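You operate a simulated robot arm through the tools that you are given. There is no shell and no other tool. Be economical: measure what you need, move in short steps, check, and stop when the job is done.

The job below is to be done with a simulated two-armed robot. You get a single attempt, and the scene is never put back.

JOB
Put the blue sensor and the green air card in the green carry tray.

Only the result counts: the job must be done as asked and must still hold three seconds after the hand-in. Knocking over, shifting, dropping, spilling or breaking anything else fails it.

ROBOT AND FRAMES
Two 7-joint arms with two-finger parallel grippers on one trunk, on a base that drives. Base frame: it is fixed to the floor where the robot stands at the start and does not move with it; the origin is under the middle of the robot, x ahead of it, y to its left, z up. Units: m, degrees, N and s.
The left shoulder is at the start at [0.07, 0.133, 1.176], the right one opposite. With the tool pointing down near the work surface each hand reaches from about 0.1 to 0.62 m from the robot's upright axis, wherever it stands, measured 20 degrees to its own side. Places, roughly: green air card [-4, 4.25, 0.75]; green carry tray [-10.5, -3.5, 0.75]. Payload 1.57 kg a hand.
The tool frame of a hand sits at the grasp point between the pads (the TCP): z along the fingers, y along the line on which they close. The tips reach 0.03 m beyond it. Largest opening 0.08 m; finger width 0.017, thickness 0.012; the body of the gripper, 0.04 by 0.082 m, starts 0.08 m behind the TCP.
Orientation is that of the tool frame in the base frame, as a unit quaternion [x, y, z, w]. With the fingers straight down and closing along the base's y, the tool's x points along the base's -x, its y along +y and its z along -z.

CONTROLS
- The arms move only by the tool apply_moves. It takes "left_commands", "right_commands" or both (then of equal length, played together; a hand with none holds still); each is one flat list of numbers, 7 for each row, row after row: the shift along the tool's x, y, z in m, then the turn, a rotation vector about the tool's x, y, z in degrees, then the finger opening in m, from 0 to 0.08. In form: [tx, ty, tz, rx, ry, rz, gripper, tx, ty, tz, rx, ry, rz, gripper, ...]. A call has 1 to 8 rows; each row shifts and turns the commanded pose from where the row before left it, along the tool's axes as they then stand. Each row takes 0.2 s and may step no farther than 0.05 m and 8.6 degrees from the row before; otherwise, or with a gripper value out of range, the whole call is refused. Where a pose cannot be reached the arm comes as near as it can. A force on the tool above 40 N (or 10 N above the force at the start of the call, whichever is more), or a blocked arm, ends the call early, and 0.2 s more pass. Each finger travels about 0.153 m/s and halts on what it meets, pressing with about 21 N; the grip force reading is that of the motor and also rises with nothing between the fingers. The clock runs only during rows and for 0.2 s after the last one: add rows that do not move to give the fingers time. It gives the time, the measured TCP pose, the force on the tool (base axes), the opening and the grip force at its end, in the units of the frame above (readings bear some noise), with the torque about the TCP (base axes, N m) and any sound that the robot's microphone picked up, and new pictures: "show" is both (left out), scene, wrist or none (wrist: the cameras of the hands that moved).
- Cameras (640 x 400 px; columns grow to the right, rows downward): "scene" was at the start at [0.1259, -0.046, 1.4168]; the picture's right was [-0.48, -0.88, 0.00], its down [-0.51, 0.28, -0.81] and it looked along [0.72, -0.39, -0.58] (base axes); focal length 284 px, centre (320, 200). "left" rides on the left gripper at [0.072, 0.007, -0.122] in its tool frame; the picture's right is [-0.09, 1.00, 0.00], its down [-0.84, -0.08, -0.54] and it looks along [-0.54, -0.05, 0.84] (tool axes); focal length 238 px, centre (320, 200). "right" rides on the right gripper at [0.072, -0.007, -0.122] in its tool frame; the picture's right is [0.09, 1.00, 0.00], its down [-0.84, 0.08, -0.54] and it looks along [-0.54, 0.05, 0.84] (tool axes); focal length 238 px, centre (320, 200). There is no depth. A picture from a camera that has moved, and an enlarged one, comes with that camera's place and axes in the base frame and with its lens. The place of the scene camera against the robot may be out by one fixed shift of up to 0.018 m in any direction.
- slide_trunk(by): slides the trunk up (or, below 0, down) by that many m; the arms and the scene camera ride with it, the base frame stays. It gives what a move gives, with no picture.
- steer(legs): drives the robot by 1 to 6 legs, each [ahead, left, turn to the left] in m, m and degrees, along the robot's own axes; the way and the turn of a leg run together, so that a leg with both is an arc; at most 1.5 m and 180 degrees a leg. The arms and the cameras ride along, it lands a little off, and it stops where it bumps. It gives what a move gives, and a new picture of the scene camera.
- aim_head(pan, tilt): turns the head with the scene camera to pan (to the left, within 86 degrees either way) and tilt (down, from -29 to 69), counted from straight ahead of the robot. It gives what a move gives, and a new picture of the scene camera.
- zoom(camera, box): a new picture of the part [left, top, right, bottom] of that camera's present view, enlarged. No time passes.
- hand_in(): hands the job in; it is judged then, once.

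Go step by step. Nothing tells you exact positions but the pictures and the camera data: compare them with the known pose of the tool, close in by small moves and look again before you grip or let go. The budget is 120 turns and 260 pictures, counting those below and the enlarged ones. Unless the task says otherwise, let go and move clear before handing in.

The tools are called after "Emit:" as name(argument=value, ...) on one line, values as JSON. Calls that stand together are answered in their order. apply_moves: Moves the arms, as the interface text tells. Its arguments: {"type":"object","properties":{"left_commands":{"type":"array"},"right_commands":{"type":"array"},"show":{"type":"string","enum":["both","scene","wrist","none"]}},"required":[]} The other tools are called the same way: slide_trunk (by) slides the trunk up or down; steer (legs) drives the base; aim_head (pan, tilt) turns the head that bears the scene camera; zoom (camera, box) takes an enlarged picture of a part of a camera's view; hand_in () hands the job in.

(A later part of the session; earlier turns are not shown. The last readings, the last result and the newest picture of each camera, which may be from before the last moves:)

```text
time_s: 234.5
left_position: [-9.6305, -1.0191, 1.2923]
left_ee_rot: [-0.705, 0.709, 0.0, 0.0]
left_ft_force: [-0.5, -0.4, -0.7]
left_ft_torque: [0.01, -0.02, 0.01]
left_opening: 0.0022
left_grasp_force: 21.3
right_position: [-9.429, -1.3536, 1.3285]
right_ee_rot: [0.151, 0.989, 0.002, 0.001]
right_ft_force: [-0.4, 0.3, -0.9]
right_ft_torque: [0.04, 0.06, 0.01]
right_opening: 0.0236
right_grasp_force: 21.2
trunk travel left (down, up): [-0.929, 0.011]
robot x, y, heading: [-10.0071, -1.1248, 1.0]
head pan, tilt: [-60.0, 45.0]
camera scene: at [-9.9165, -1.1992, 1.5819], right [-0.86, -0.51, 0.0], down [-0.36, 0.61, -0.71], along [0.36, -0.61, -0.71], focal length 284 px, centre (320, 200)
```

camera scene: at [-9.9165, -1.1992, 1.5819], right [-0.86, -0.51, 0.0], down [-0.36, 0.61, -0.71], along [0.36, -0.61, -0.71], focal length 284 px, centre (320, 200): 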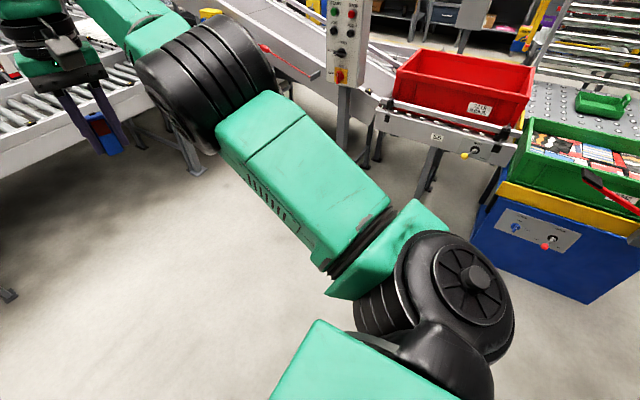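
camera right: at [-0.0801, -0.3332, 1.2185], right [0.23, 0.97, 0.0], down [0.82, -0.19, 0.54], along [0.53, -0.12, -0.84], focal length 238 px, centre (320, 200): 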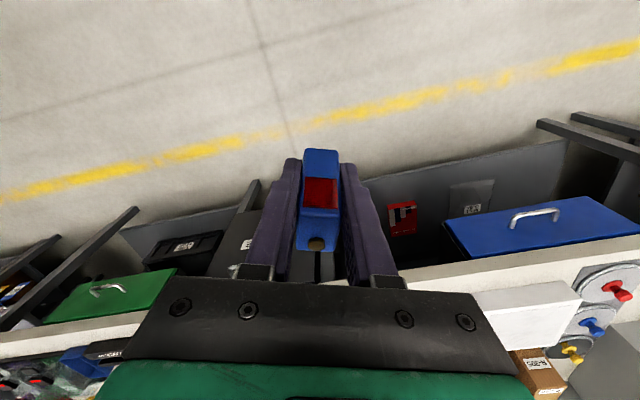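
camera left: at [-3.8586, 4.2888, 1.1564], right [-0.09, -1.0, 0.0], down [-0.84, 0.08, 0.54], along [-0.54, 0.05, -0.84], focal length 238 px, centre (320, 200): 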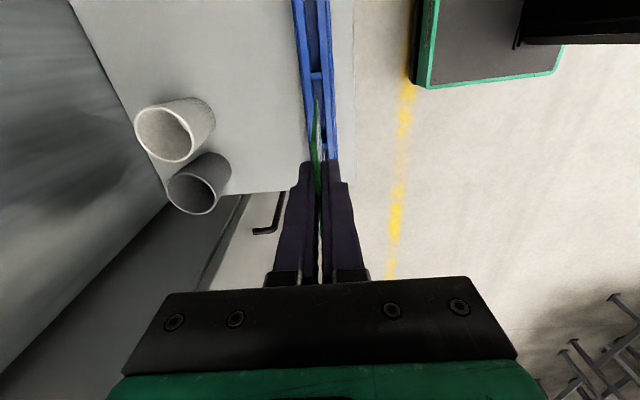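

Emit:
steer(legs=[[-0.07, -0.97, -1.0]])

Emit:
aim_head(pan=-80, tilt=55)

Emit:
aim_head(pan=86, tilt=55)

```text
time_s: 239.8
left_position: [-9.6815, -2.0275, 1.2918]
left_ee_rot: [0.708, -0.707, 0.001, 0.0]
left_ft_force: [0.8, -0.8, 0.4]
left_ft_torque: [-0.01, -0.01, 0.0]
left_opening: 0.0021
left_grasp_force: 20.7
right_position: [-9.4754, -2.3598, 1.3297]
right_ee_rot: [0.146, 0.989, 0.001, 0.0]
right_ft_force: [-0.9, 0.2, -1.3]
right_ft_torque: [-0.03, 0.04, 0.01]
right_opening: 0.0234
right_grasp_force: 21.2
trunk travel left (down, up): [-0.929, 0.011]
robot x, y, heading: [-10.0564, -2.1356, 1.6]
head pan, tilt: [-60.0, 45.0]
camera scene: at [-9.965, -2.2092, 1.5819], right [-0.85, -0.52, 0.0], down [-0.37, 0.6, -0.71], along [0.37, -0.6, -0.71], focal length 284 px, centre (320, 200)
```

scene: 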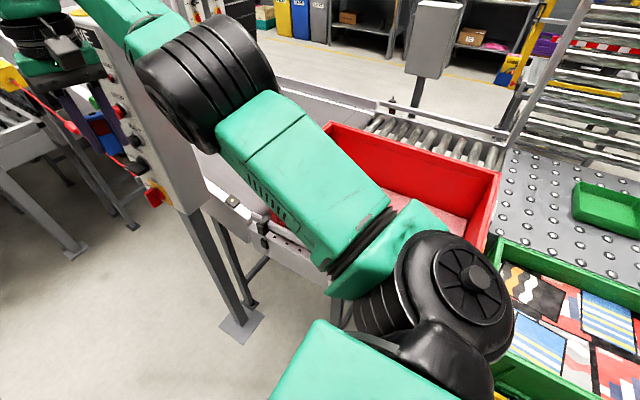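

```text
time_s: 240.6
left_position: [-9.6808, -2.0295, 1.2921]
left_ee_rot: [0.707, -0.707, 0.001, 0.001]
left_ft_force: [-0.6, -0.1, -0.3]
left_ft_torque: [0.0, -0.03, 0.01]
left_opening: 0.0021
left_grasp_force: 21.3
right_position: [-9.4757, -2.361, 1.3289]
right_ee_rot: [0.146, 0.989, 0.003, 0.001]
right_ft_force: [-0.6, -0.1, -0.9]
right_ft_torque: [0.0, 0.0, 0.01]
right_opening: 0.0236
right_grasp_force: 20.8
trunk travel left (down, up): [-0.929, 0.011]
robot x, y, heading: [-10.0583, -2.1404, 1.2]
head pan, tilt: [-80.0, 55.0]
camera scene: at [-9.9932, -2.212, 1.5684], right [-0.98, -0.2, 0.0], down [-0.16, 0.8, -0.57], along [0.11, -0.56, -0.82], focal length 284 px, centre (320, 200)
```

scene: 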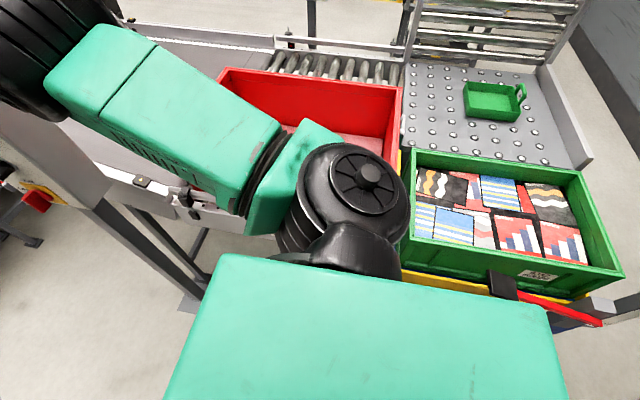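

```text
time_s: 243.1
left_position: [-9.6796, -2.0292, 1.2919]
left_ee_rot: [0.708, -0.706, 0.0, 0.0]
left_ft_force: [0.5, -0.4, -1.9]
left_ft_torque: [0.02, 0.0, 0.03]
left_opening: 0.002
left_grasp_force: 21.3
right_position: [-9.4752, -2.3616, 1.3303]
right_ee_rot: [0.146, 0.989, 0.002, 0.0]
right_ft_force: [-0.3, 0.4, -0.7]
right_ft_torque: [0.02, -0.03, -0.01]
right_opening: 0.0235
right_grasp_force: 21.2
trunk travel left (down, up): [-0.929, 0.011]
robot x, y, heading: [-10.0555, -2.1376, 1.7]
head pan, tilt: [85.9, 55.0]
camera scene: at [-10.0042, -2.0691, 1.5684], right [1.0, -0.05, 0.0], down [-0.04, -0.82, -0.57], along [0.03, 0.57, -0.82], focal length 284 px, centre (320, 200)
```

scene: 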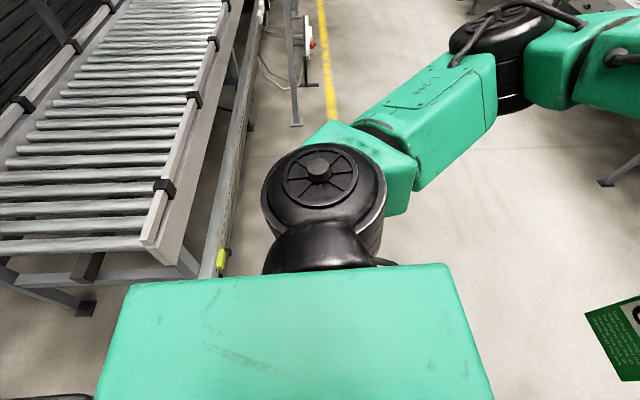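

The robot is lined up with the gap. I'll back west through it towards the wall side.

Emit:
steer(legs=[[-0.6, 0, -1.5], [-0.65, 0, 0]])

Emit:
aim_head(pan=-50, tilt=45)

Emit:
aim_head(pan=-86, tilt=35)

```text
time_s: 249.6
left_position: [-10.9089, -2.0479, 1.2921]
left_ee_rot: [-0.704, 0.71, 0.0, -0.002]
left_ft_force: [-0.9, -0.2, 0.4]
left_ft_torque: [-0.05, 0.01, -0.03]
left_opening: 0.0023
left_grasp_force: 21.3
right_position: [-10.7066, -2.3842, 1.3278]
right_ee_rot: [0.151, 0.989, 0.002, -0.001]
right_ft_force: [-0.1, -0.2, 0.0]
right_ft_torque: [0.0, 0.03, -0.01]
right_opening: 0.0234
right_grasp_force: 20.8
trunk travel left (down, up): [-0.929, 0.011]
robot x, y, heading: [-11.2894, -2.156, 0.7]
head pan, tilt: [85.9, 55.0]
camera scene: at [-11.2317, -2.0843, 1.5683], right [1.0, -0.06, 0.0], down [-0.05, -0.82, -0.57], along [0.03, 0.57, -0.82], focal length 284 px, centre (320, 200)
```

scene: 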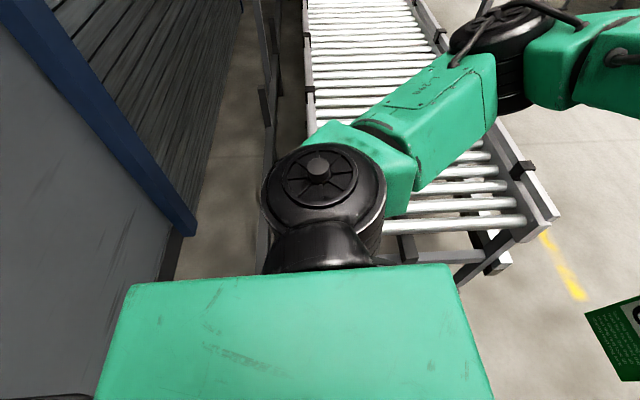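

```text
time_s: 251.8
left_position: [-10.9109, -2.0479, 1.2919]
left_ee_rot: [-0.704, 0.71, -0.001, 0.0]
left_ft_force: [0.1, -0.5, 0.1]
left_ft_torque: [0.0, -0.01, 0.01]
left_opening: 0.0025
left_grasp_force: 21.3
right_position: [-10.7091, -2.3825, 1.3309]
right_ee_rot: [0.151, 0.988, 0.002, 0.0]
right_ft_force: [0.3, -0.7, -0.7]
right_ft_torque: [-0.03, -0.02, 0.0]
right_opening: 0.0235
right_grasp_force: 21.4
trunk travel left (down, up): [-0.929, 0.011]
robot x, y, heading: [-11.2862, -2.1525, 0.8]
head pan, tilt: [-50.0, 45.0]
camera scene: at [-11.1849, -2.2179, 1.5818], right [-0.76, -0.65, 0.0], down [-0.46, 0.54, -0.71], along [0.46, -0.54, -0.71], focal length 284 px, centre (320, 200)
```

scene: 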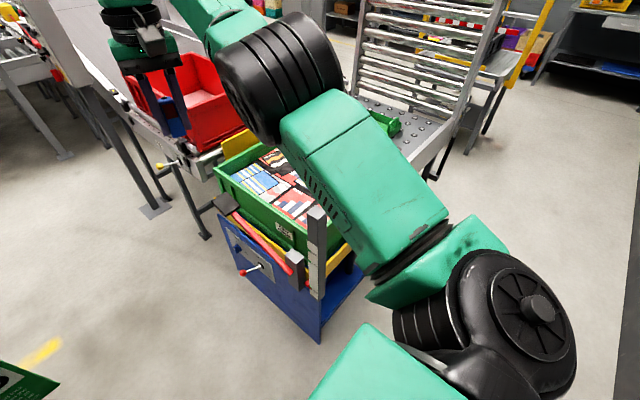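

```text
time_s: 252.8
left_position: [-10.9105, -2.0478, 1.2917]
left_ee_rot: [-0.704, 0.711, 0.0, 0.0]
left_ft_force: [0.1, 0.1, -0.6]
left_ft_torque: [0.04, -0.01, 0.0]
left_opening: 0.0022
left_grasp_force: 20.6
right_position: [-10.7096, -2.3836, 1.3293]
right_ee_rot: [0.152, 0.988, 0.002, -0.001]
right_ft_force: [0.9, 0.1, -0.5]
right_ft_torque: [0.03, 0.02, 0.0]
right_opening: 0.0234
right_grasp_force: 20.9
trunk travel left (down, up): [-0.929, 0.011]
robot x, y, heading: [-11.287, -2.1534, 0.7]
head pan, tilt: [-85.9, 35.0]
camera scene: at [-11.2305, -2.244, 1.5966], right [-1.0, -0.08, 0.0], down [-0.05, 0.57, -0.82], along [0.07, -0.82, -0.57], focal length 284 px, centre (320, 200)
```

scene: 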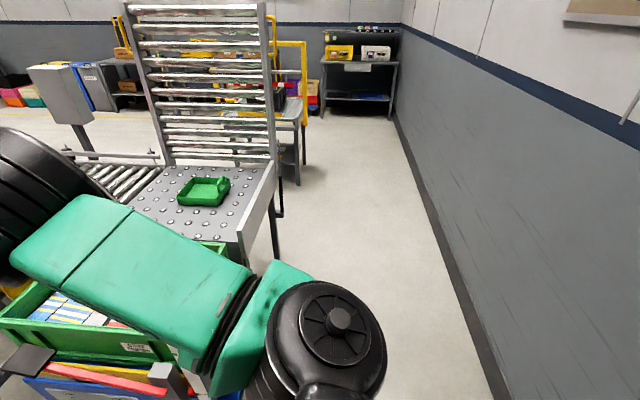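

The space along the wall is open and the tray is at about [-10.49, -3.48]. I'll slide south to y ≈ -3.24 and take a closer look.

Emit:
steer(legs=[[0, -1.08, -0.7]])

Emit:
aim_head(pan=-12, tilt=48)

Emit:
zoom(camera="right", box=[0, 0, 640, 400])

```text
time_s: 258.4
left_position: [-10.9008, -3.1264, 1.2913]
left_ee_rot: [-0.7, 0.714, -0.001, -0.001]
left_ft_force: [0.3, 0.9, -0.4]
left_ft_torque: [0.0, -0.01, -0.01]
left_opening: 0.0021
left_grasp_force: 21.0
right_position: [-10.702, -3.4618, 1.3301]
right_ee_rot: [0.157, 0.988, 0.0, 0.0]
right_ft_force: [-0.2, -0.6, -1.0]
right_ft_torque: [-0.02, 0.02, -0.02]
right_opening: 0.0234
right_grasp_force: 20.9
trunk travel left (down, up): [-0.929, 0.011]
robot x, y, heading: [-11.281, -3.2274, 0.0]
head pan, tilt: [-85.9, 35.0]
camera scene: at [-11.2235, -3.3182, 1.5967], right [-1.0, -0.07, 0.0], down [-0.04, 0.57, -0.82], along [0.06, -0.82, -0.57], focal length 284 px, centre (320, 200)
```

scene: 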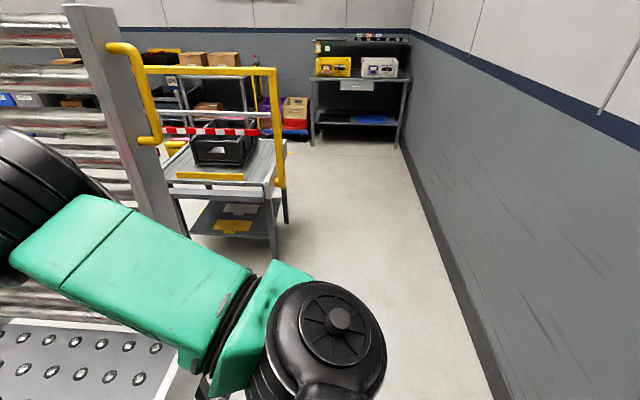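

```text
time_s: 259.8
left_position: [-10.9001, -3.1275, 1.2908]
left_ee_rot: [-0.7, 0.715, 0.0, 0.001]
left_ft_force: [-0.1, -0.9, -0.6]
left_ft_torque: [0.0, -0.02, 0.0]
left_opening: 0.0022
left_grasp_force: 20.5
right_position: [-10.7044, -3.4641, 1.3291]
right_ee_rot: [0.158, 0.987, 0.001, 0.0]
right_ft_force: [0.2, -0.4, -0.6]
right_ft_torque: [0.0, 0.02, -0.03]
right_opening: 0.0233
right_grasp_force: 20.8
trunk travel left (down, up): [-0.929, 0.011]
robot x, y, heading: [-11.2812, -3.226, 0.2]
head pan, tilt: [-12.0, 48.0]
camera scene: at [-11.1527, -3.248, 1.5776], right [-0.21, -0.98, 0.0], down [-0.73, 0.15, -0.67], along [0.65, -0.14, -0.74], focal length 284 px, centre (320, 200)
```

scene: 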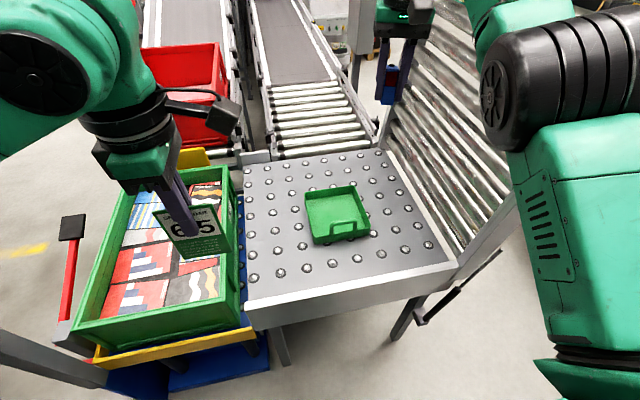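

```text
1.00 times, centred on (320, 200) of right (not enlarged: the box is as wide or as high as the picture)
camera zoom: at [-10.774, -3.4496, 1.4516], right [0.22, 0.98, 0.0], down [0.82, -0.19, 0.54], along [0.53, -0.12, -0.84], focal length 238 px, centre (320, 200)
```

zoom: 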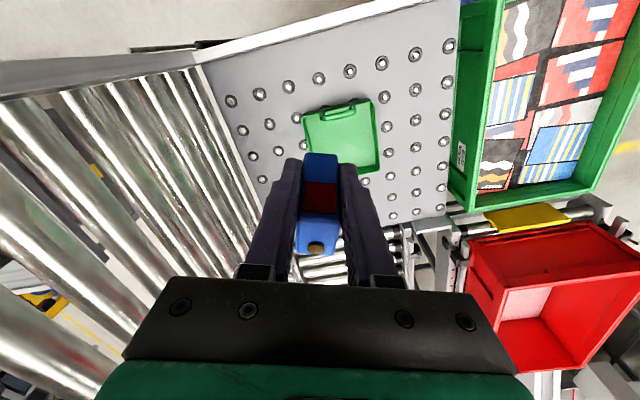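

The tray stands empty on ball rollers at about [-10.56, -3.44]. I'll enlarge it to find its edges and floor height.

Emit:
zoom(camera="scene", box=[280, 165, 400, 260])

Emit:
zoom(camera="right", box=[280, 80, 400, 180])

```text
4.21 times, centred on (340, 212) of scene
camera zoom: at [-11.1527, -3.248, 1.5776], right [-0.21, -0.98, 0.0], down [-0.73, 0.15, -0.67], along [0.65, -0.14, -0.74], focal length 1198 px, centre (236, 147)
```

zoom: 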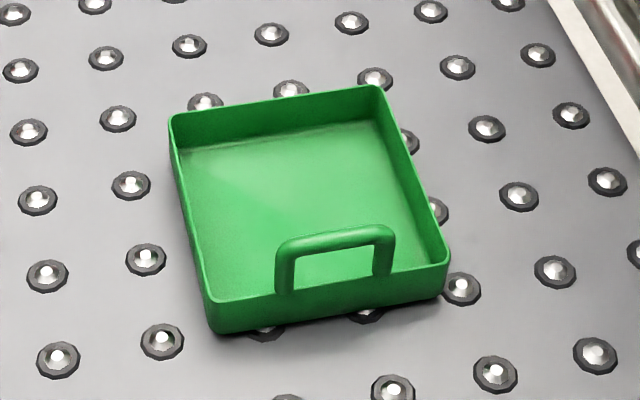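

```text
4.00 times, centred on (340, 130) of right
camera zoom: at [-10.774, -3.4496, 1.4516], right [0.22, 0.98, 0.0], down [0.82, -0.19, 0.54], along [0.53, -0.12, -0.84], focal length 953 px, centre (240, 480)
```

zoom: 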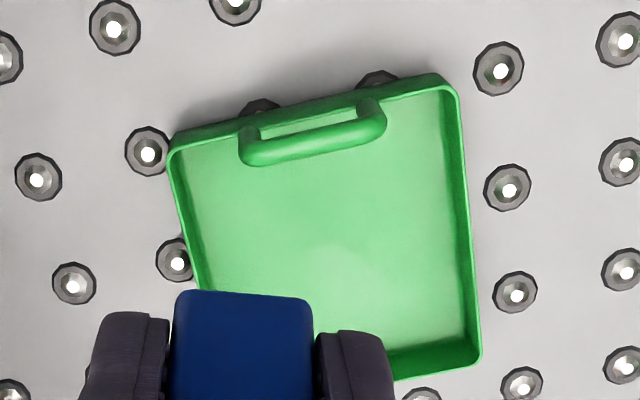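

The tray spans x -10.64 to -10.45 and y -3.52 to -3.35, with its floor near z 0.81 and the handle on the west side. I'll move 0.18 m forward and turn the right hand so it closes along x, then set the sensor in the southern part.

Emit:
steer(legs=[[0.17, 0, 0]])

Emit:
apply_moves(right_commands=[0, 0, 0, 0, 0, 8.5, 0, 0, 0, 0, 0, 0, 8.5, 0, 0, 0, 0, 0, 0, 8.5, 0, 0, 0, 0, 0, 0, 8.5, 0, 0, 0, 0, 0, 0, 8.5, 0, 0, 0, 0, 0, 0, 8.5, 0, 0, 0, 0, 0, 0, 8.5, 0, 0, 0, 0, 0, 0, 8.5, 0], show="both")

```text
time_s: 261.3
left_position: [-10.7346, -3.1265, 1.2933]
left_ee_rot: [-0.701, 0.714, -0.002, 0.002]
left_ft_force: [0.1, -0.9, 0.1]
left_ft_torque: [-0.02, -0.03, -0.02]
left_opening: 0.002
left_grasp_force: 21.0
right_position: [-10.5374, -3.463, 1.332]
right_ee_rot: [0.156, 0.988, 0.001, 0.002]
right_ft_force: [-0.7, -0.1, 0.5]
right_ft_torque: [-0.01, 0.0, 0.01]
right_opening: 0.0234
right_grasp_force: 21.1
trunk travel left (down, up): [-0.929, 0.011]
robot x, y, heading: [-11.1106, -3.2285, 0.3]
head pan, tilt: [-12.0, 48.0]
camera scene: at [-10.9872, -3.2472, 1.5781], right [-0.2, -0.98, 0.0], down [-0.73, 0.15, -0.67], along [0.66, -0.14, -0.74], focal length 284 px, centre (320, 200)
```

scene: 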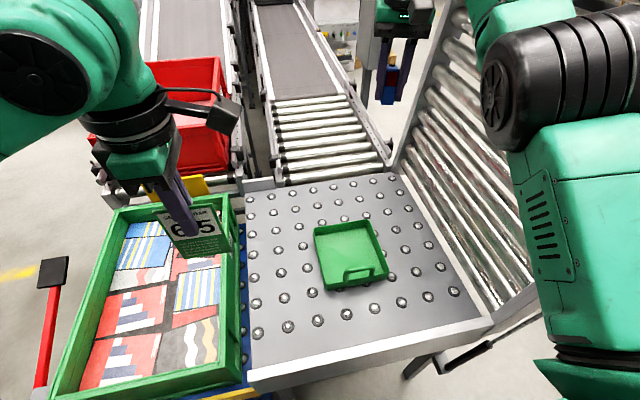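

```text
time_s: 263.1
left_position: [-10.7301, -3.1256, 1.2914]
left_ee_rot: [-0.7, 0.714, 0.0, 0.0]
left_ft_force: [0.5, -0.1, -0.7]
left_ft_torque: [-0.02, -0.02, 0.03]
left_opening: 0.0023
left_grasp_force: 20.8
right_position: [-10.5312, -3.4626, 1.3297]
right_ee_rot: [0.684, 0.73, 0.001, -0.001]
right_ft_force: [1.5, 0.6, -0.5]
right_ft_torque: [0.0, -0.01, 0.03]
right_opening: 0.0236
right_grasp_force: 21.1
trunk travel left (down, up): [-0.929, 0.011]
robot x, y, heading: [-11.1085, -3.2248, 0.2]
head pan, tilt: [-12.0, 48.0]
camera scene: at [-10.9822, -3.2471, 1.5776], right [-0.2, -0.98, 0.0], down [-0.73, 0.15, -0.67], along [0.65, -0.14, -0.74], focal length 284 px, centre (320, 200)
camera right: at [-10.5444, -3.3931, 1.4516], right [0.99, 0.16, 0.0], down [0.13, -0.83, 0.54], along [0.09, -0.53, -0.84], focal length 238 px, centre (320, 200)
```

scene: 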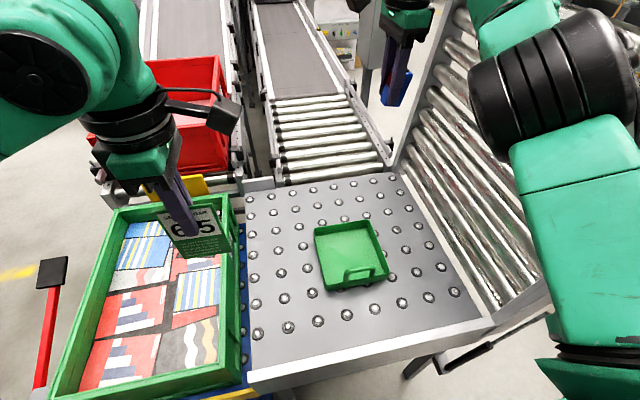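
right: 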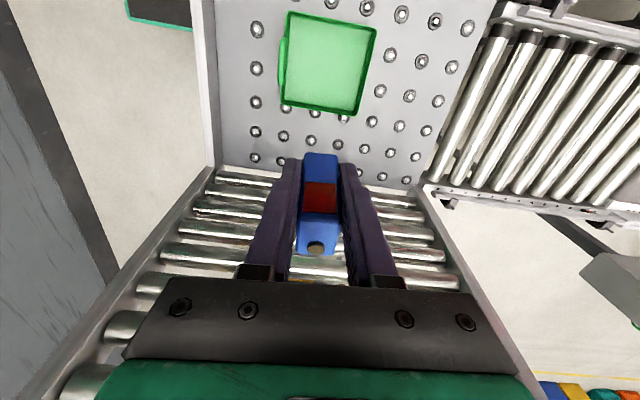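

The tray is now measured at x -10.61 to -10.43 and y -3.51 to -3.34. I'll lower the right hand over its southern part, stopping above it to check.

Emit:
apply_moves(right_commands=[-0.0163, 0.02, 0, 0, 0, 2, 0, 0, 0, 0.05, 0, 0, 2, 0, 0, 0, 0.05, 0, 0, 0, 0, 0, 0, 0.05, 0, 0, 0, 0, 0, 0, 0.05, 0, 0, 0, 0, 0, 0, 0.05, 0, 0, 0, 0, 0, 0, 0.05, 0, 0, 0, 0, 0, 0, 0, 0, 0, 0, 0], show="both")

Emit:
zoom(camera="right", box=[200, 0, 440, 190])

```text
time_s: 264.9
left_position: [-10.7302, -3.1257, 1.2918]
left_ee_rot: [-0.7, 0.714, 0.0, 0.0]
left_ft_force: [-0.2, -0.7, -0.1]
left_ft_torque: [0.03, 0.03, -0.01]
left_opening: 0.0021
left_grasp_force: 20.7
right_position: [-10.5345, -3.4617, 1.0295]
right_ee_rot: [0.707, 0.707, 0.002, -0.001]
right_ft_force: [-0.8, 0.7, -0.4]
right_ft_torque: [0.0, 0.03, 0.02]
right_opening: 0.0236
right_grasp_force: 21.4
right hand out of reach, approached as far as the arm can: row 1
trunk travel left (down, up): [-0.929, 0.011]
robot x, y, heading: [-11.106, -3.2221, 0.1]
head pan, tilt: [-12.0, 48.0]
camera scene: at [-10.9825, -3.2471, 1.5777], right [-0.2, -0.98, 0.0], down [-0.73, 0.15, -0.67], along [0.65, -0.14, -0.74], focal length 284 px, centre (320, 200)
camera right: at [-10.5421, -3.3914, 1.1514], right [1.0, 0.09, 0.0], down [0.08, -0.84, 0.54], along [0.05, -0.54, -0.84], focal length 238 px, centre (320, 200)
```

scene: 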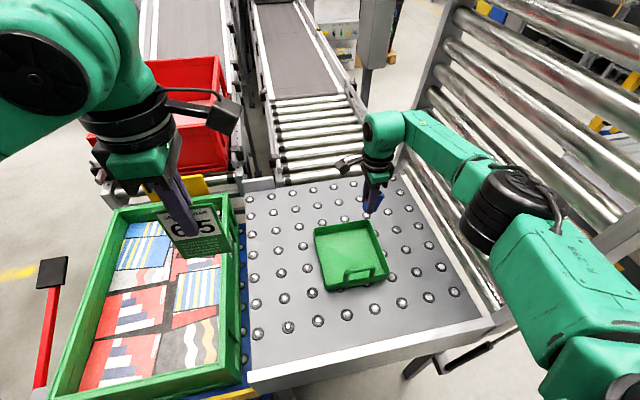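
right: 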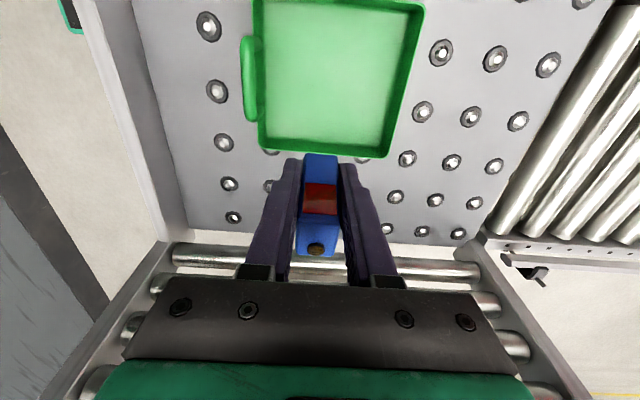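

```text
2.11 times, centred on (320, 95) of right
camera zoom: at [-10.5421, -3.3914, 1.1514], right [1.0, 0.09, 0.0], down [0.08, -0.84, 0.54], along [0.05, -0.54, -0.84], focal length 502 px, centre (320, 421)
```

zoom: 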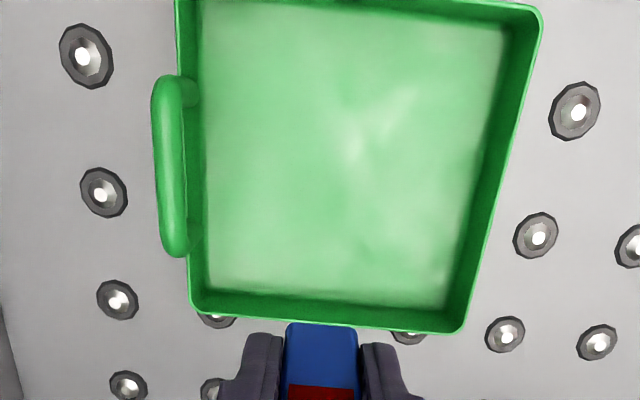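

Emit:
apply_moves(right_commands=[-0.0065, 0.007, 0.03, 0, 0, 0, 0, -0.0065, 0.007, 0.04, 0, 0, 0, 0, 0, 0, 0.04, 0, 0, 0, 0, 0, 0, 0.03, 0, 0, 0, 0, 0, 0, 0, 0, 0, 0, 0], show="both")

Emit:
zoom(camera="scene", box=[300, 190, 420, 300])

```text
time_s: 266.1
left_position: [-10.7302, -3.1273, 1.292]
left_ee_rot: [-0.701, 0.713, 0.0, 0.0]
left_ft_force: [0.1, -0.6, -0.1]
left_ft_torque: [-0.02, 0.02, 0.0]
left_opening: 0.0022
left_grasp_force: 21.0
right_position: [-10.5522, -3.4756, 0.9343]
right_ee_rot: [0.708, 0.706, 0.003, 0.001]
right_ft_force: [-0.8, -0.1, -0.1]
right_ft_torque: [0.0, -0.02, -0.01]
right_opening: 0.0232
right_grasp_force: 21.4
right hand out of reach, approached as far as the arm can: row 2, 3, 4
trunk travel left (down, up): [-0.929, 0.011]
robot x, y, heading: [-11.1082, -3.2278, 0.0]
head pan, tilt: [-12.0, 48.0]
camera scene: at [-10.9826, -3.2483, 1.5777], right [-0.2, -0.98, 0.0], down [-0.73, 0.15, -0.67], along [0.66, -0.14, -0.74], focal length 284 px, centre (320, 200)
camera right: at [-10.5598, -3.4055, 1.0568], right [1.0, 0.09, 0.01], down [0.07, -0.84, 0.54], along [0.05, -0.54, -0.84], focal length 238 px, centre (320, 200)
```

scene: 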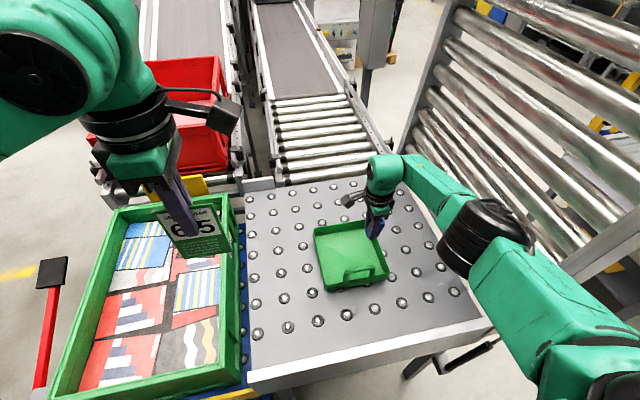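
right: 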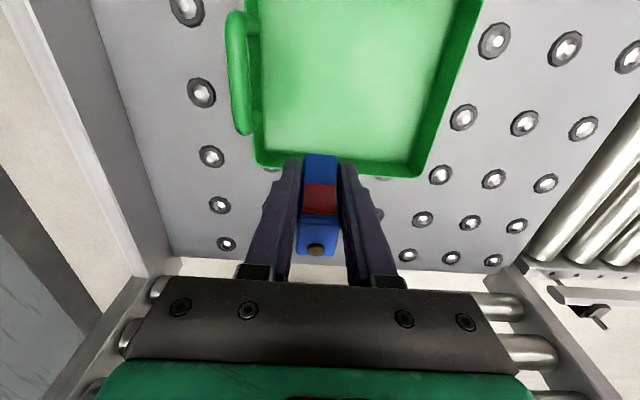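

```text
3.64 times, centred on (360, 245) of scene
camera zoom: at [-10.9826, -3.2483, 1.5777], right [-0.2, -0.98, 0.0], down [-0.73, 0.15, -0.67], along [0.66, -0.14, -0.74], focal length 1034 px, centre (174, 36)
```

zoom: 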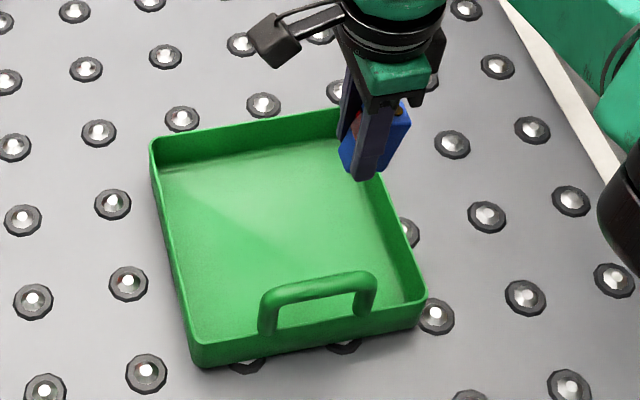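

The arm is at its reach limit, so I'll lower the rest of the way with the trunk.

Emit:
slide_trunk(by=-0.06)

Emit:
zoom(camera="scene", box=[300, 190, 420, 300])

Emit:
zoom(camera="right", box=[200, 60, 440, 250])

```text
time_s: 267.1
left_position: [-10.7315, -3.1264, 1.2328]
left_ee_rot: [-0.7, 0.714, 0.001, 0.0]
left_ft_force: [-0.3, -0.4, -0.9]
left_ft_torque: [-0.01, 0.02, -0.01]
left_opening: 0.0023
left_grasp_force: 20.9
right_position: [-10.5515, -3.4734, 0.875]
right_ee_rot: [0.708, 0.706, 0.003, 0.001]
right_ft_force: [-0.7, -0.5, -1.6]
right_ft_torque: [-0.01, 0.01, 0.01]
right_opening: 0.0235
right_grasp_force: 21.2
trunk travel left (down, up): [-0.869, 0.071]
robot x, y, heading: [-11.1074, -3.2271, 0.4]
head pan, tilt: [-12.0, 48.0]
```

```text
3.64 times, centred on (360, 245) of scene
camera zoom: at [-10.9825, -3.2471, 1.5177], right [-0.2, -0.98, 0.0], down [-0.73, 0.15, -0.67], along [0.65, -0.14, -0.74], focal length 1034 px, centre (174, 36)
```

zoom: 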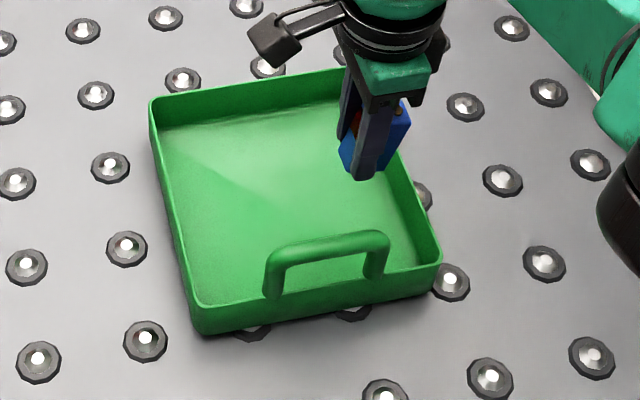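

```text
2.11 times, centred on (320, 155) of right
camera zoom: at [-10.5595, -3.4047, 0.9972], right [1.0, 0.09, 0.01], down [0.07, -0.84, 0.54], along [0.05, -0.54, -0.84], focal length 502 px, centre (320, 295)
```

zoom: 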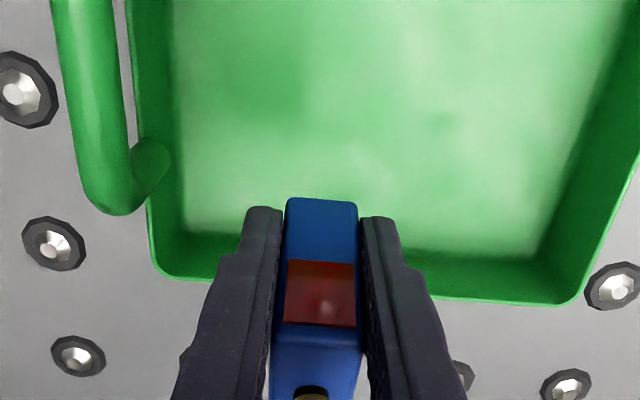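

Emit:
slide_trunk(by=-0.018)

Emit:
slide_trunk(by=-0.006)

Emit:
zoom(camera="scene", box=[320, 190, 400, 260])

```text
time_s: 267.7
left_position: [-10.7317, -3.1263, 1.2144]
left_ee_rot: [-0.7, 0.714, 0.0, 0.001]
left_ft_force: [1.0, 0.2, 0.5]
left_ft_torque: [0.03, 0.0, 0.02]
left_opening: 0.0023
left_grasp_force: 20.9
right_position: [-10.5519, -3.4741, 0.8562]
right_ee_rot: [0.708, 0.706, 0.003, 0.002]
right_ft_force: [0.0, 0.1, -0.4]
right_ft_torque: [0.01, 0.03, -0.01]
right_opening: 0.0234
right_grasp_force: 21.1
trunk travel left (down, up): [-0.851, 0.089]
robot x, y, heading: [-11.111, -3.2272, -0.0]
head pan, tilt: [-12.0, 48.0]
```

```text
time_s: 268.3
left_position: [-10.7307, -3.1265, 1.2076]
left_ee_rot: [-0.7, 0.714, 0.0, 0.0]
left_ft_force: [-0.6, 0.2, 0.0]
left_ft_torque: [-0.03, 0.0, 0.0]
left_opening: 0.0022
left_grasp_force: 21.1
right_position: [-10.552, -3.4739, 0.8504]
right_ee_rot: [0.708, 0.706, 0.004, 0.001]
right_ft_force: [-0.5, 0.6, -1.1]
right_ft_torque: [0.03, 0.01, 0.01]
right_opening: 0.0233
right_grasp_force: 21.3
trunk travel left (down, up): [-0.845, 0.095]
robot x, y, heading: [-11.1102, -3.2284, -0.1]
head pan, tilt: [-12.0, 48.0]
```

```text
5.71 times, centred on (360, 225) of scene
camera zoom: at [-10.9816, -3.2472, 1.4935], right [-0.2, -0.98, 0.0], down [-0.73, 0.15, -0.67], along [0.65, -0.14, -0.74], focal length 1625 px, centre (91, 57)
```

zoom: 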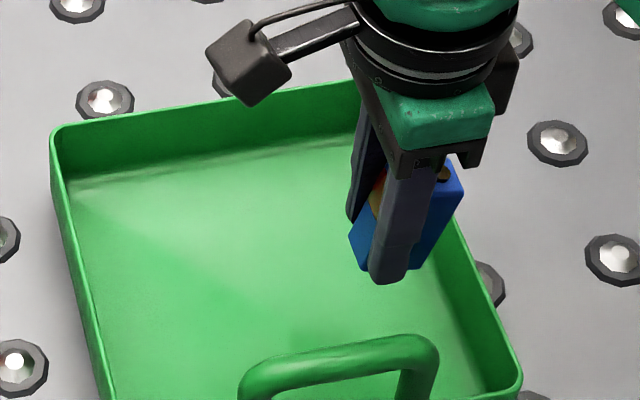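

Emit:
slide_trunk(by=-0.006)

Emit:
slide_trunk(by=-0.005)

Emit:
slide_trunk(by=-0.004)

Emit:
zoom(camera="scene", box=[320, 190, 400, 260])

```text
time_s: 268.8
left_position: [-10.7313, -3.127, 1.2018]
left_ee_rot: [-0.7, 0.714, 0.0, 0.0]
left_ft_force: [0.6, 0.1, -0.9]
left_ft_torque: [0.01, 0.0, -0.01]
left_opening: 0.0022
left_grasp_force: 21.1
right_position: [-10.5522, -3.4736, 0.844]
right_ee_rot: [0.708, 0.706, 0.003, 0.001]
right_ft_force: [0.7, 0.6, -1.2]
right_ft_torque: [-0.03, 0.01, 0.01]
right_opening: 0.0236
right_grasp_force: 21.0
trunk travel left (down, up): [-0.839, 0.101]
robot x, y, heading: [-11.108, -3.2279, 0.2]
head pan, tilt: [-12.0, 48.0]
```

```text
time_s: 269.4
left_position: [-10.73, -3.1266, 1.1957]
left_ee_rot: [-0.7, 0.714, 0.0, 0.0]
left_ft_force: [-0.2, -0.2, -0.2]
left_ft_torque: [-0.01, -0.01, 0.01]
left_opening: 0.0019
left_grasp_force: 20.6
right_position: [-10.5513, -3.475, 0.8399]
right_ee_rot: [0.709, 0.705, 0.003, 0.001]
right_ft_force: [-0.4, 0.3, -1.0]
right_ft_torque: [0.04, -0.01, 0.0]
right_opening: 0.0237
right_grasp_force: 20.2
trunk travel left (down, up): [-0.834, 0.106]
robot x, y, heading: [-11.1036, -3.2296, 0.2]
head pan, tilt: [-12.0, 48.0]
```

```text
time_s: 269.9
left_position: [-10.7302, -3.1263, 1.193]
left_ee_rot: [-0.7, 0.714, 0.001, 0.0]
left_ft_force: [-0.3, 0.4, 0.4]
left_ft_torque: [0.01, 0.01, -0.02]
left_opening: 0.0023
left_grasp_force: 21.3
right_position: [-10.5504, -3.4746, 0.8364]
right_ee_rot: [0.709, 0.706, 0.004, 0.002]
right_ft_force: [0.2, -0.4, -1.6]
right_ft_torque: [0.0, 0.03, 0.04]
right_opening: 0.0233
right_grasp_force: 21.7
trunk travel left (down, up): [-0.83, 0.11]
robot x, y, heading: [-11.1087, -3.2296, 0.3]
head pan, tilt: [-12.0, 48.0]
```

```text
5.71 times, centred on (360, 225) of scene
camera zoom: at [-10.9818, -3.2472, 1.4786], right [-0.2, -0.98, 0.0], down [-0.73, 0.15, -0.67], along [0.65, -0.14, -0.74], focal length 1625 px, centre (91, 57)
```

zoom: 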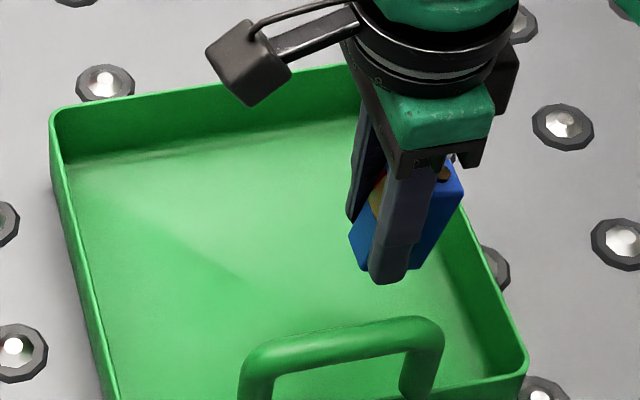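

Emit:
slide_trunk(by=-0.005)

Emit:
slide_trunk(by=-0.005)

Emit:
slide_trunk(by=-0.004)

Emit:
zoom(camera="right", box=[200, 60, 440, 250])

```text
time_s: 270.4
left_position: [-10.7289, -3.1254, 1.1878]
left_ee_rot: [-0.7, 0.714, 0.0, 0.0]
left_ft_force: [-0.2, -1.3, -0.5]
left_ft_torque: [-0.01, -0.01, -0.02]
left_opening: 0.0021
left_grasp_force: 20.7
right_position: [-10.5515, -3.4748, 0.8297]
right_ee_rot: [0.709, 0.706, 0.003, 0.001]
right_ft_force: [-0.2, -0.9, -0.5]
right_ft_torque: [0.02, -0.01, -0.02]
right_opening: 0.0238
right_grasp_force: 20.8
trunk travel left (down, up): [-0.825, 0.115]
robot x, y, heading: [-11.1052, -3.2287, 0.4]
head pan, tilt: [-12.0, 48.0]
```

```text
time_s: 271.0
left_position: [-10.7315, -3.1262, 1.1817]
left_ee_rot: [-0.7, 0.714, -0.001, 0.0]
left_ft_force: [0.0, 0.5, -0.4]
left_ft_torque: [-0.01, 0.01, 0.02]
left_opening: 0.0023
left_grasp_force: 20.5
right_position: [-10.551, -3.4747, 0.8258]
right_ee_rot: [0.708, 0.706, 0.004, 0.001]
right_ft_force: [-0.3, -0.5, -0.6]
right_ft_torque: [0.0, -0.03, -0.03]
right_opening: 0.0234
right_grasp_force: 21.6
trunk travel left (down, up): [-0.82, 0.12]
robot x, y, heading: [-11.1049, -3.2302, 0.5]
head pan, tilt: [-12.0, 48.0]
```

```text
time_s: 271.5
left_position: [-10.7312, -3.127, 1.1802]
left_ee_rot: [-0.7, 0.714, 0.0, 0.0]
left_ft_force: [-0.3, 0.9, -0.6]
left_ft_torque: [-0.02, -0.02, -0.01]
left_opening: 0.0023
left_grasp_force: 20.8
right_position: [-10.5509, -3.4747, 0.8224]
right_ee_rot: [0.708, 0.706, 0.004, 0.002]
right_ft_force: [0.5, -0.5, -0.9]
right_ft_torque: [-0.03, -0.01, 0.0]
right_opening: 0.0235
right_grasp_force: 20.7
trunk travel left (down, up): [-0.816, 0.124]
robot x, y, heading: [-11.1077, -3.2256, 0.2]
head pan, tilt: [-12.0, 48.0]
```

```text
2.11 times, centred on (320, 155) of right
camera zoom: at [-10.5591, -3.4048, 0.9439], right [1.0, 0.09, 0.01], down [0.07, -0.84, 0.54], along [0.05, -0.54, -0.84], focal length 502 px, centre (320, 295)
```

zoom: 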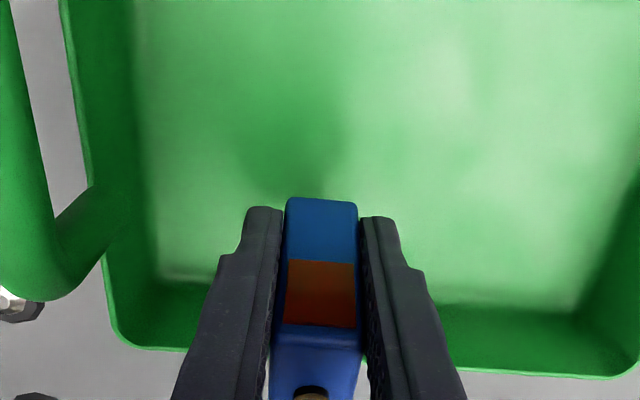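

Comparing the two wrist views, the tray is lower than I thought: rim about 0.785, floor about 0.755. I'll keep lowering in small steps until I feel contact.

Emit:
slide_trunk(by=-0.022)

Emit:
slide_trunk(by=-0.005)

Emit:
slide_trunk(by=-0.004)

Emit:
zoom(camera="right", box=[200, 60, 440, 250])

```text
time_s: 272.2
left_position: [-10.7299, -3.1265, 1.1563]
left_ee_rot: [-0.7, 0.714, 0.0, 0.0]
left_ft_force: [-0.9, -0.8, 0.5]
left_ft_torque: [-0.02, 0.0, 0.02]
left_opening: 0.0025
left_grasp_force: 20.9
right_position: [-10.5521, -3.4749, 0.7998]
right_ee_rot: [0.708, 0.706, 0.003, 0.001]
right_ft_force: [-0.4, 0.6, -0.9]
right_ft_torque: [0.0, -0.03, 0.0]
right_opening: 0.0233
right_grasp_force: 20.9
trunk travel left (down, up): [-0.794, 0.146]
robot x, y, heading: [-11.1079, -3.2249, 0.4]
head pan, tilt: [-12.0, 48.0]
```

```text
time_s: 272.7
left_position: [-10.7299, -3.1266, 1.1517]
left_ee_rot: [-0.7, 0.714, 0.0, 0.0]
left_ft_force: [0.3, -0.5, -0.2]
left_ft_torque: [-0.03, -0.03, 0.06]
left_opening: 0.0021
left_grasp_force: 21.4
right_position: [-10.5515, -3.4754, 0.7949]
right_ee_rot: [0.708, 0.706, 0.003, 0.001]
right_ft_force: [0.5, 0.6, -0.8]
right_ft_torque: [-0.01, 0.0, 0.01]
right_opening: 0.0235
right_grasp_force: 20.4
trunk travel left (down, up): [-0.789, 0.151]
robot x, y, heading: [-11.1076, -3.2288, 0.4]
head pan, tilt: [-12.0, 48.0]
```

```text
time_s: 273.3
left_position: [-10.7298, -3.1269, 1.1481]
left_ee_rot: [-0.7, 0.714, 0.0, 0.0]
left_ft_force: [-0.2, 0.4, -0.5]
left_ft_torque: [-0.01, 0.0, -0.05]
left_opening: 0.0021
left_grasp_force: 21.0
right_position: [-10.5514, -3.4746, 0.7907]
right_ee_rot: [0.709, 0.706, 0.004, 0.001]
right_ft_force: [-0.3, 0.4, -0.6]
right_ft_torque: [0.01, 0.0, 0.02]
right_opening: 0.0235
right_grasp_force: 20.8
trunk travel left (down, up): [-0.785, 0.155]
robot x, y, heading: [-11.1065, -3.2268, 0.6]
head pan, tilt: [-12.0, 48.0]
```

```text
2.11 times, centred on (320, 155) of right
camera zoom: at [-10.5591, -3.4048, 0.9128], right [1.0, 0.09, 0.01], down [0.07, -0.84, 0.54], along [0.05, -0.54, -0.84], focal length 502 px, centre (320, 295)
```

zoom: 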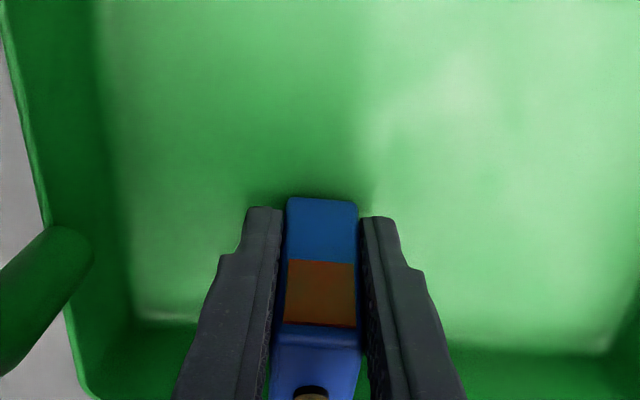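

Emit:
slide_trunk(by=-0.004)

Emit:
slide_trunk(by=-0.004)

Emit:
slide_trunk(by=-0.003)

Emit:
zoom(camera="right", box=[200, 60, 440, 250])

```text
time_s: 273.8
left_position: [-10.7298, -3.1247, 1.144]
left_ee_rot: [-0.7, 0.714, 0.0, 0.0]
left_ft_force: [-0.4, -0.1, 0.0]
left_ft_torque: [0.0, -0.01, 0.01]
left_opening: 0.0022
left_grasp_force: 21.3
right_position: [-10.5515, -3.4758, 0.7878]
right_ee_rot: [0.709, 0.706, 0.004, 0.001]
right_ft_force: [0.0, -0.2, -0.1]
right_ft_torque: [-0.02, -0.02, 0.0]
right_opening: 0.0237
right_grasp_force: 20.9
trunk travel left (down, up): [-0.781, 0.159]
robot x, y, heading: [-11.1089, -3.2252, 0.3]
head pan, tilt: [-12.0, 48.0]
```

```text
time_s: 274.3
left_position: [-10.7316, -3.1254, 1.1416]
left_ee_rot: [-0.701, 0.713, -0.001, 0.0]
left_ft_force: [-0.1, 0.4, -0.4]
left_ft_torque: [0.0, 0.01, -0.01]
left_opening: 0.0021
left_grasp_force: 21.1
right_position: [-10.5513, -3.4742, 0.7857]
right_ee_rot: [0.708, 0.706, 0.004, 0.002]
right_ft_force: [0.2, -0.2, 9.0]
right_ft_torque: [-0.2, 0.11, 0.01]
right_opening: 0.0234
right_grasp_force: 20.8
trunk travel left (down, up): [-0.777, 0.163]
robot x, y, heading: [-11.1107, -3.2281, 0.5]
head pan, tilt: [-12.0, 48.0]
```

```text
time_s: 274.8
left_position: [-10.7335, -3.1248, 1.1384]
left_ee_rot: [-0.701, 0.714, -0.002, 0.0]
left_ft_force: [-0.1, -1.0, 0.3]
left_ft_torque: [-0.03, 0.01, -0.02]
left_opening: 0.0024
left_grasp_force: 20.5
right_position: [-10.5525, -3.4735, 0.782]
right_ee_rot: [0.708, 0.706, 0.005, 0.003]
right_ft_force: [0.6, 0.8, 16.9]
right_ft_torque: [-0.36, 0.11, 0.01]
right_opening: 0.0236
right_grasp_force: 21.2
trunk travel left (down, up): [-0.774, 0.166]
robot x, y, heading: [-11.1066, -3.2247, 0.1]
head pan, tilt: [-12.0, 48.0]
```

```text
2.11 times, centred on (320, 155) of right
camera zoom: at [-10.5609, -3.4032, 0.9045], right [1.0, 0.09, 0.01], down [0.07, -0.84, 0.54], along [0.06, -0.54, -0.84], focal length 502 px, centre (320, 295)
```

zoom: 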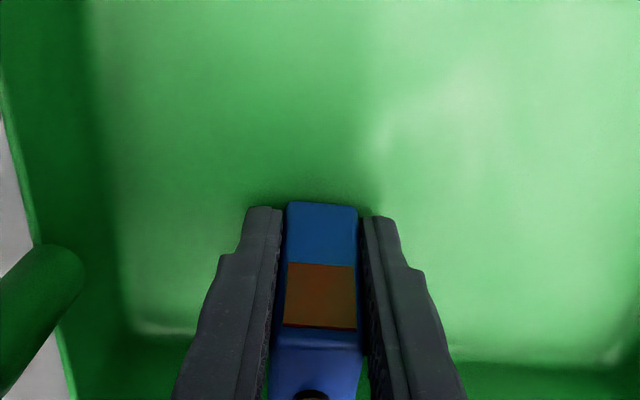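

Contact: the sensor is standing on the tray floor. I'll ease off by 4 mm, open the fingers a little and go straight up.

Emit:
slide_trunk(by=0.004)

Emit:
apply_moves(right_commands=[0, 0, 0, 0, 0, 0, 0.026, 0, 0, 0, 0, 0, 0, 0.03, 0, 0, 0, 0, 0, 0, 0.036, 0, 0, 0, 0, 0, 0, 0.042, 0, 0, 0, 0, 0, 0, 0.042], show="wrist")

```text
time_s: 275.4
left_position: [-10.7313, -3.127, 1.1397]
left_ee_rot: [-0.701, 0.713, 0.0, 0.0]
left_ft_force: [-0.2, -0.8, 0.0]
left_ft_torque: [0.01, -0.01, -0.03]
left_opening: 0.0022
left_grasp_force: 20.9
right_position: [-10.552, -3.4745, 0.7828]
right_ee_rot: [0.708, 0.706, 0.003, 0.001]
right_ft_force: [-0.3, -0.5, -0.9]
right_ft_torque: [0.02, -0.02, -0.01]
right_opening: 0.0235
right_grasp_force: 20.8
trunk travel left (down, up): [-0.778, 0.162]
robot x, y, heading: [-11.1118, -3.2277, 0.2]
head pan, tilt: [-12.0, 48.0]
```

```text
time_s: 276.6
left_position: [-10.7307, -3.1275, 1.1406]
left_ee_rot: [-0.701, 0.714, 0.0, 0.0]
left_ft_force: [0.0, -0.1, -0.4]
left_ft_torque: [0.01, -0.01, -0.01]
left_opening: 0.0023
left_grasp_force: 20.5
right_position: [-10.5521, -3.4747, 0.7844]
right_ee_rot: [0.708, 0.706, 0.004, 0.001]
right_ft_force: [-0.1, 1.0, 0.5]
right_ft_torque: [0.0, -0.03, 0.0]
right_opening: 0.0419
right_grasp_force: 0.1
trunk travel left (down, up): [-0.778, 0.162]
robot x, y, heading: [-11.1084, -3.2291, 0.0]
head pan, tilt: [-12.0, 48.0]
camera right: at [-10.5594, -3.4047, 0.9062], right [1.0, 0.09, 0.01], down [0.07, -0.84, 0.54], along [0.05, -0.54, -0.84], focal length 238 px, centre (320, 200)
```

right: 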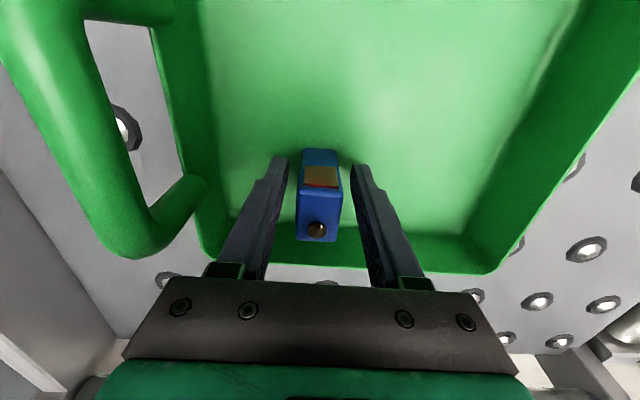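

The sensor stands upright in the tray. I'll raise the hand clear of it.

Emit:
slide_trunk(by=0.155)

Emit:
apply_moves(right_commands=[0, 0, -0.05, 0, 0, 0, 0.042, 0, 0, -0.05, 0, 0, 0, 0.042, 0, 0, -0.05, 0, 0, 0, 0.042, 0, 0, -0.05, 0, 0, 0, 0.042, 0, 0, -0.05, 0, 0, 0, 0.042, 0, 0, -0.03, 0, 0, 0, 0.042], show="both")

Emit:
zoom(camera="scene", box=[280, 190, 420, 310])

```text
time_s: 278.4
left_position: [-10.7309, -3.1266, 1.2952]
left_ee_rot: [-0.701, 0.714, 0.0, 0.0]
left_ft_force: [0.0, -0.4, -0.3]
left_ft_torque: [0.0, -0.01, 0.0]
left_opening: 0.0022
left_grasp_force: 21.5
right_position: [-10.5514, -3.4743, 0.9385]
right_ee_rot: [0.708, 0.706, 0.004, 0.001]
right_ft_force: [0.0, -0.6, -0.1]
right_ft_torque: [-0.03, 0.03, -0.02]
right_opening: 0.0418
right_grasp_force: 0.0
trunk travel left (down, up): [-0.933, 0.007]
robot x, y, heading: [-11.1077, -3.2274, 0.1]
head pan, tilt: [-12.0, 48.0]
```

```text
time_s: 279.8
left_position: [-10.7311, -3.1251, 1.2958]
left_ee_rot: [-0.7, 0.714, -0.001, 0.0]
left_ft_force: [-0.4, -0.8, -0.3]
left_ft_torque: [-0.01, -0.05, 0.02]
left_opening: 0.0023
left_grasp_force: 20.9
right_position: [-10.5553, -3.4761, 1.2208]
right_ee_rot: [0.708, 0.706, 0.003, 0.003]
right_ft_force: [0.5, -0.6, -0.5]
right_ft_torque: [-0.02, 0.01, -0.03]
right_opening: 0.0423
right_grasp_force: 0.1
trunk travel left (down, up): [-0.933, 0.007]
robot x, y, heading: [-11.1069, -3.225, 0.3]
head pan, tilt: [-12.0, 48.0]
camera scene: at [-10.9829, -3.2466, 1.5817], right [-0.2, -0.98, 0.0], down [-0.73, 0.15, -0.67], along [0.66, -0.14, -0.74], focal length 284 px, centre (320, 200)
camera right: at [-10.5627, -3.4066, 1.3425], right [1.0, 0.09, 0.01], down [0.07, -0.84, 0.54], along [0.05, -0.54, -0.84], focal length 238 px, centre (320, 200)
```

scene: 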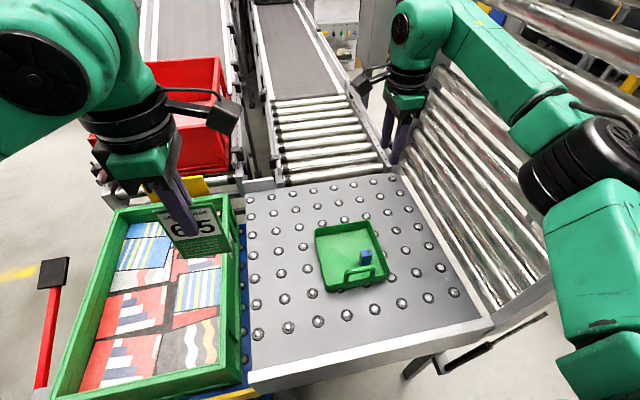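
right: 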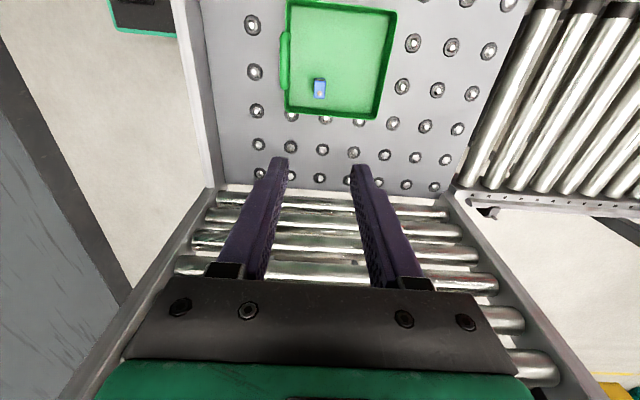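

```text
3.33 times, centred on (350, 250) of scene
camera zoom: at [-10.9829, -3.2466, 1.5817], right [-0.2, -0.98, 0.0], down [-0.73, 0.15, -0.67], along [0.66, -0.14, -0.74], focal length 948 px, centre (220, 33)
```

zoom: 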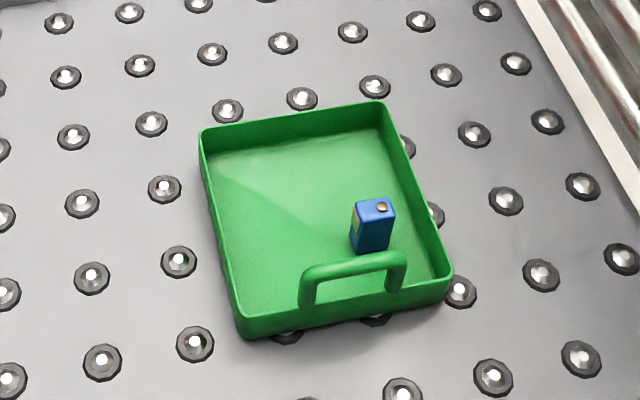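

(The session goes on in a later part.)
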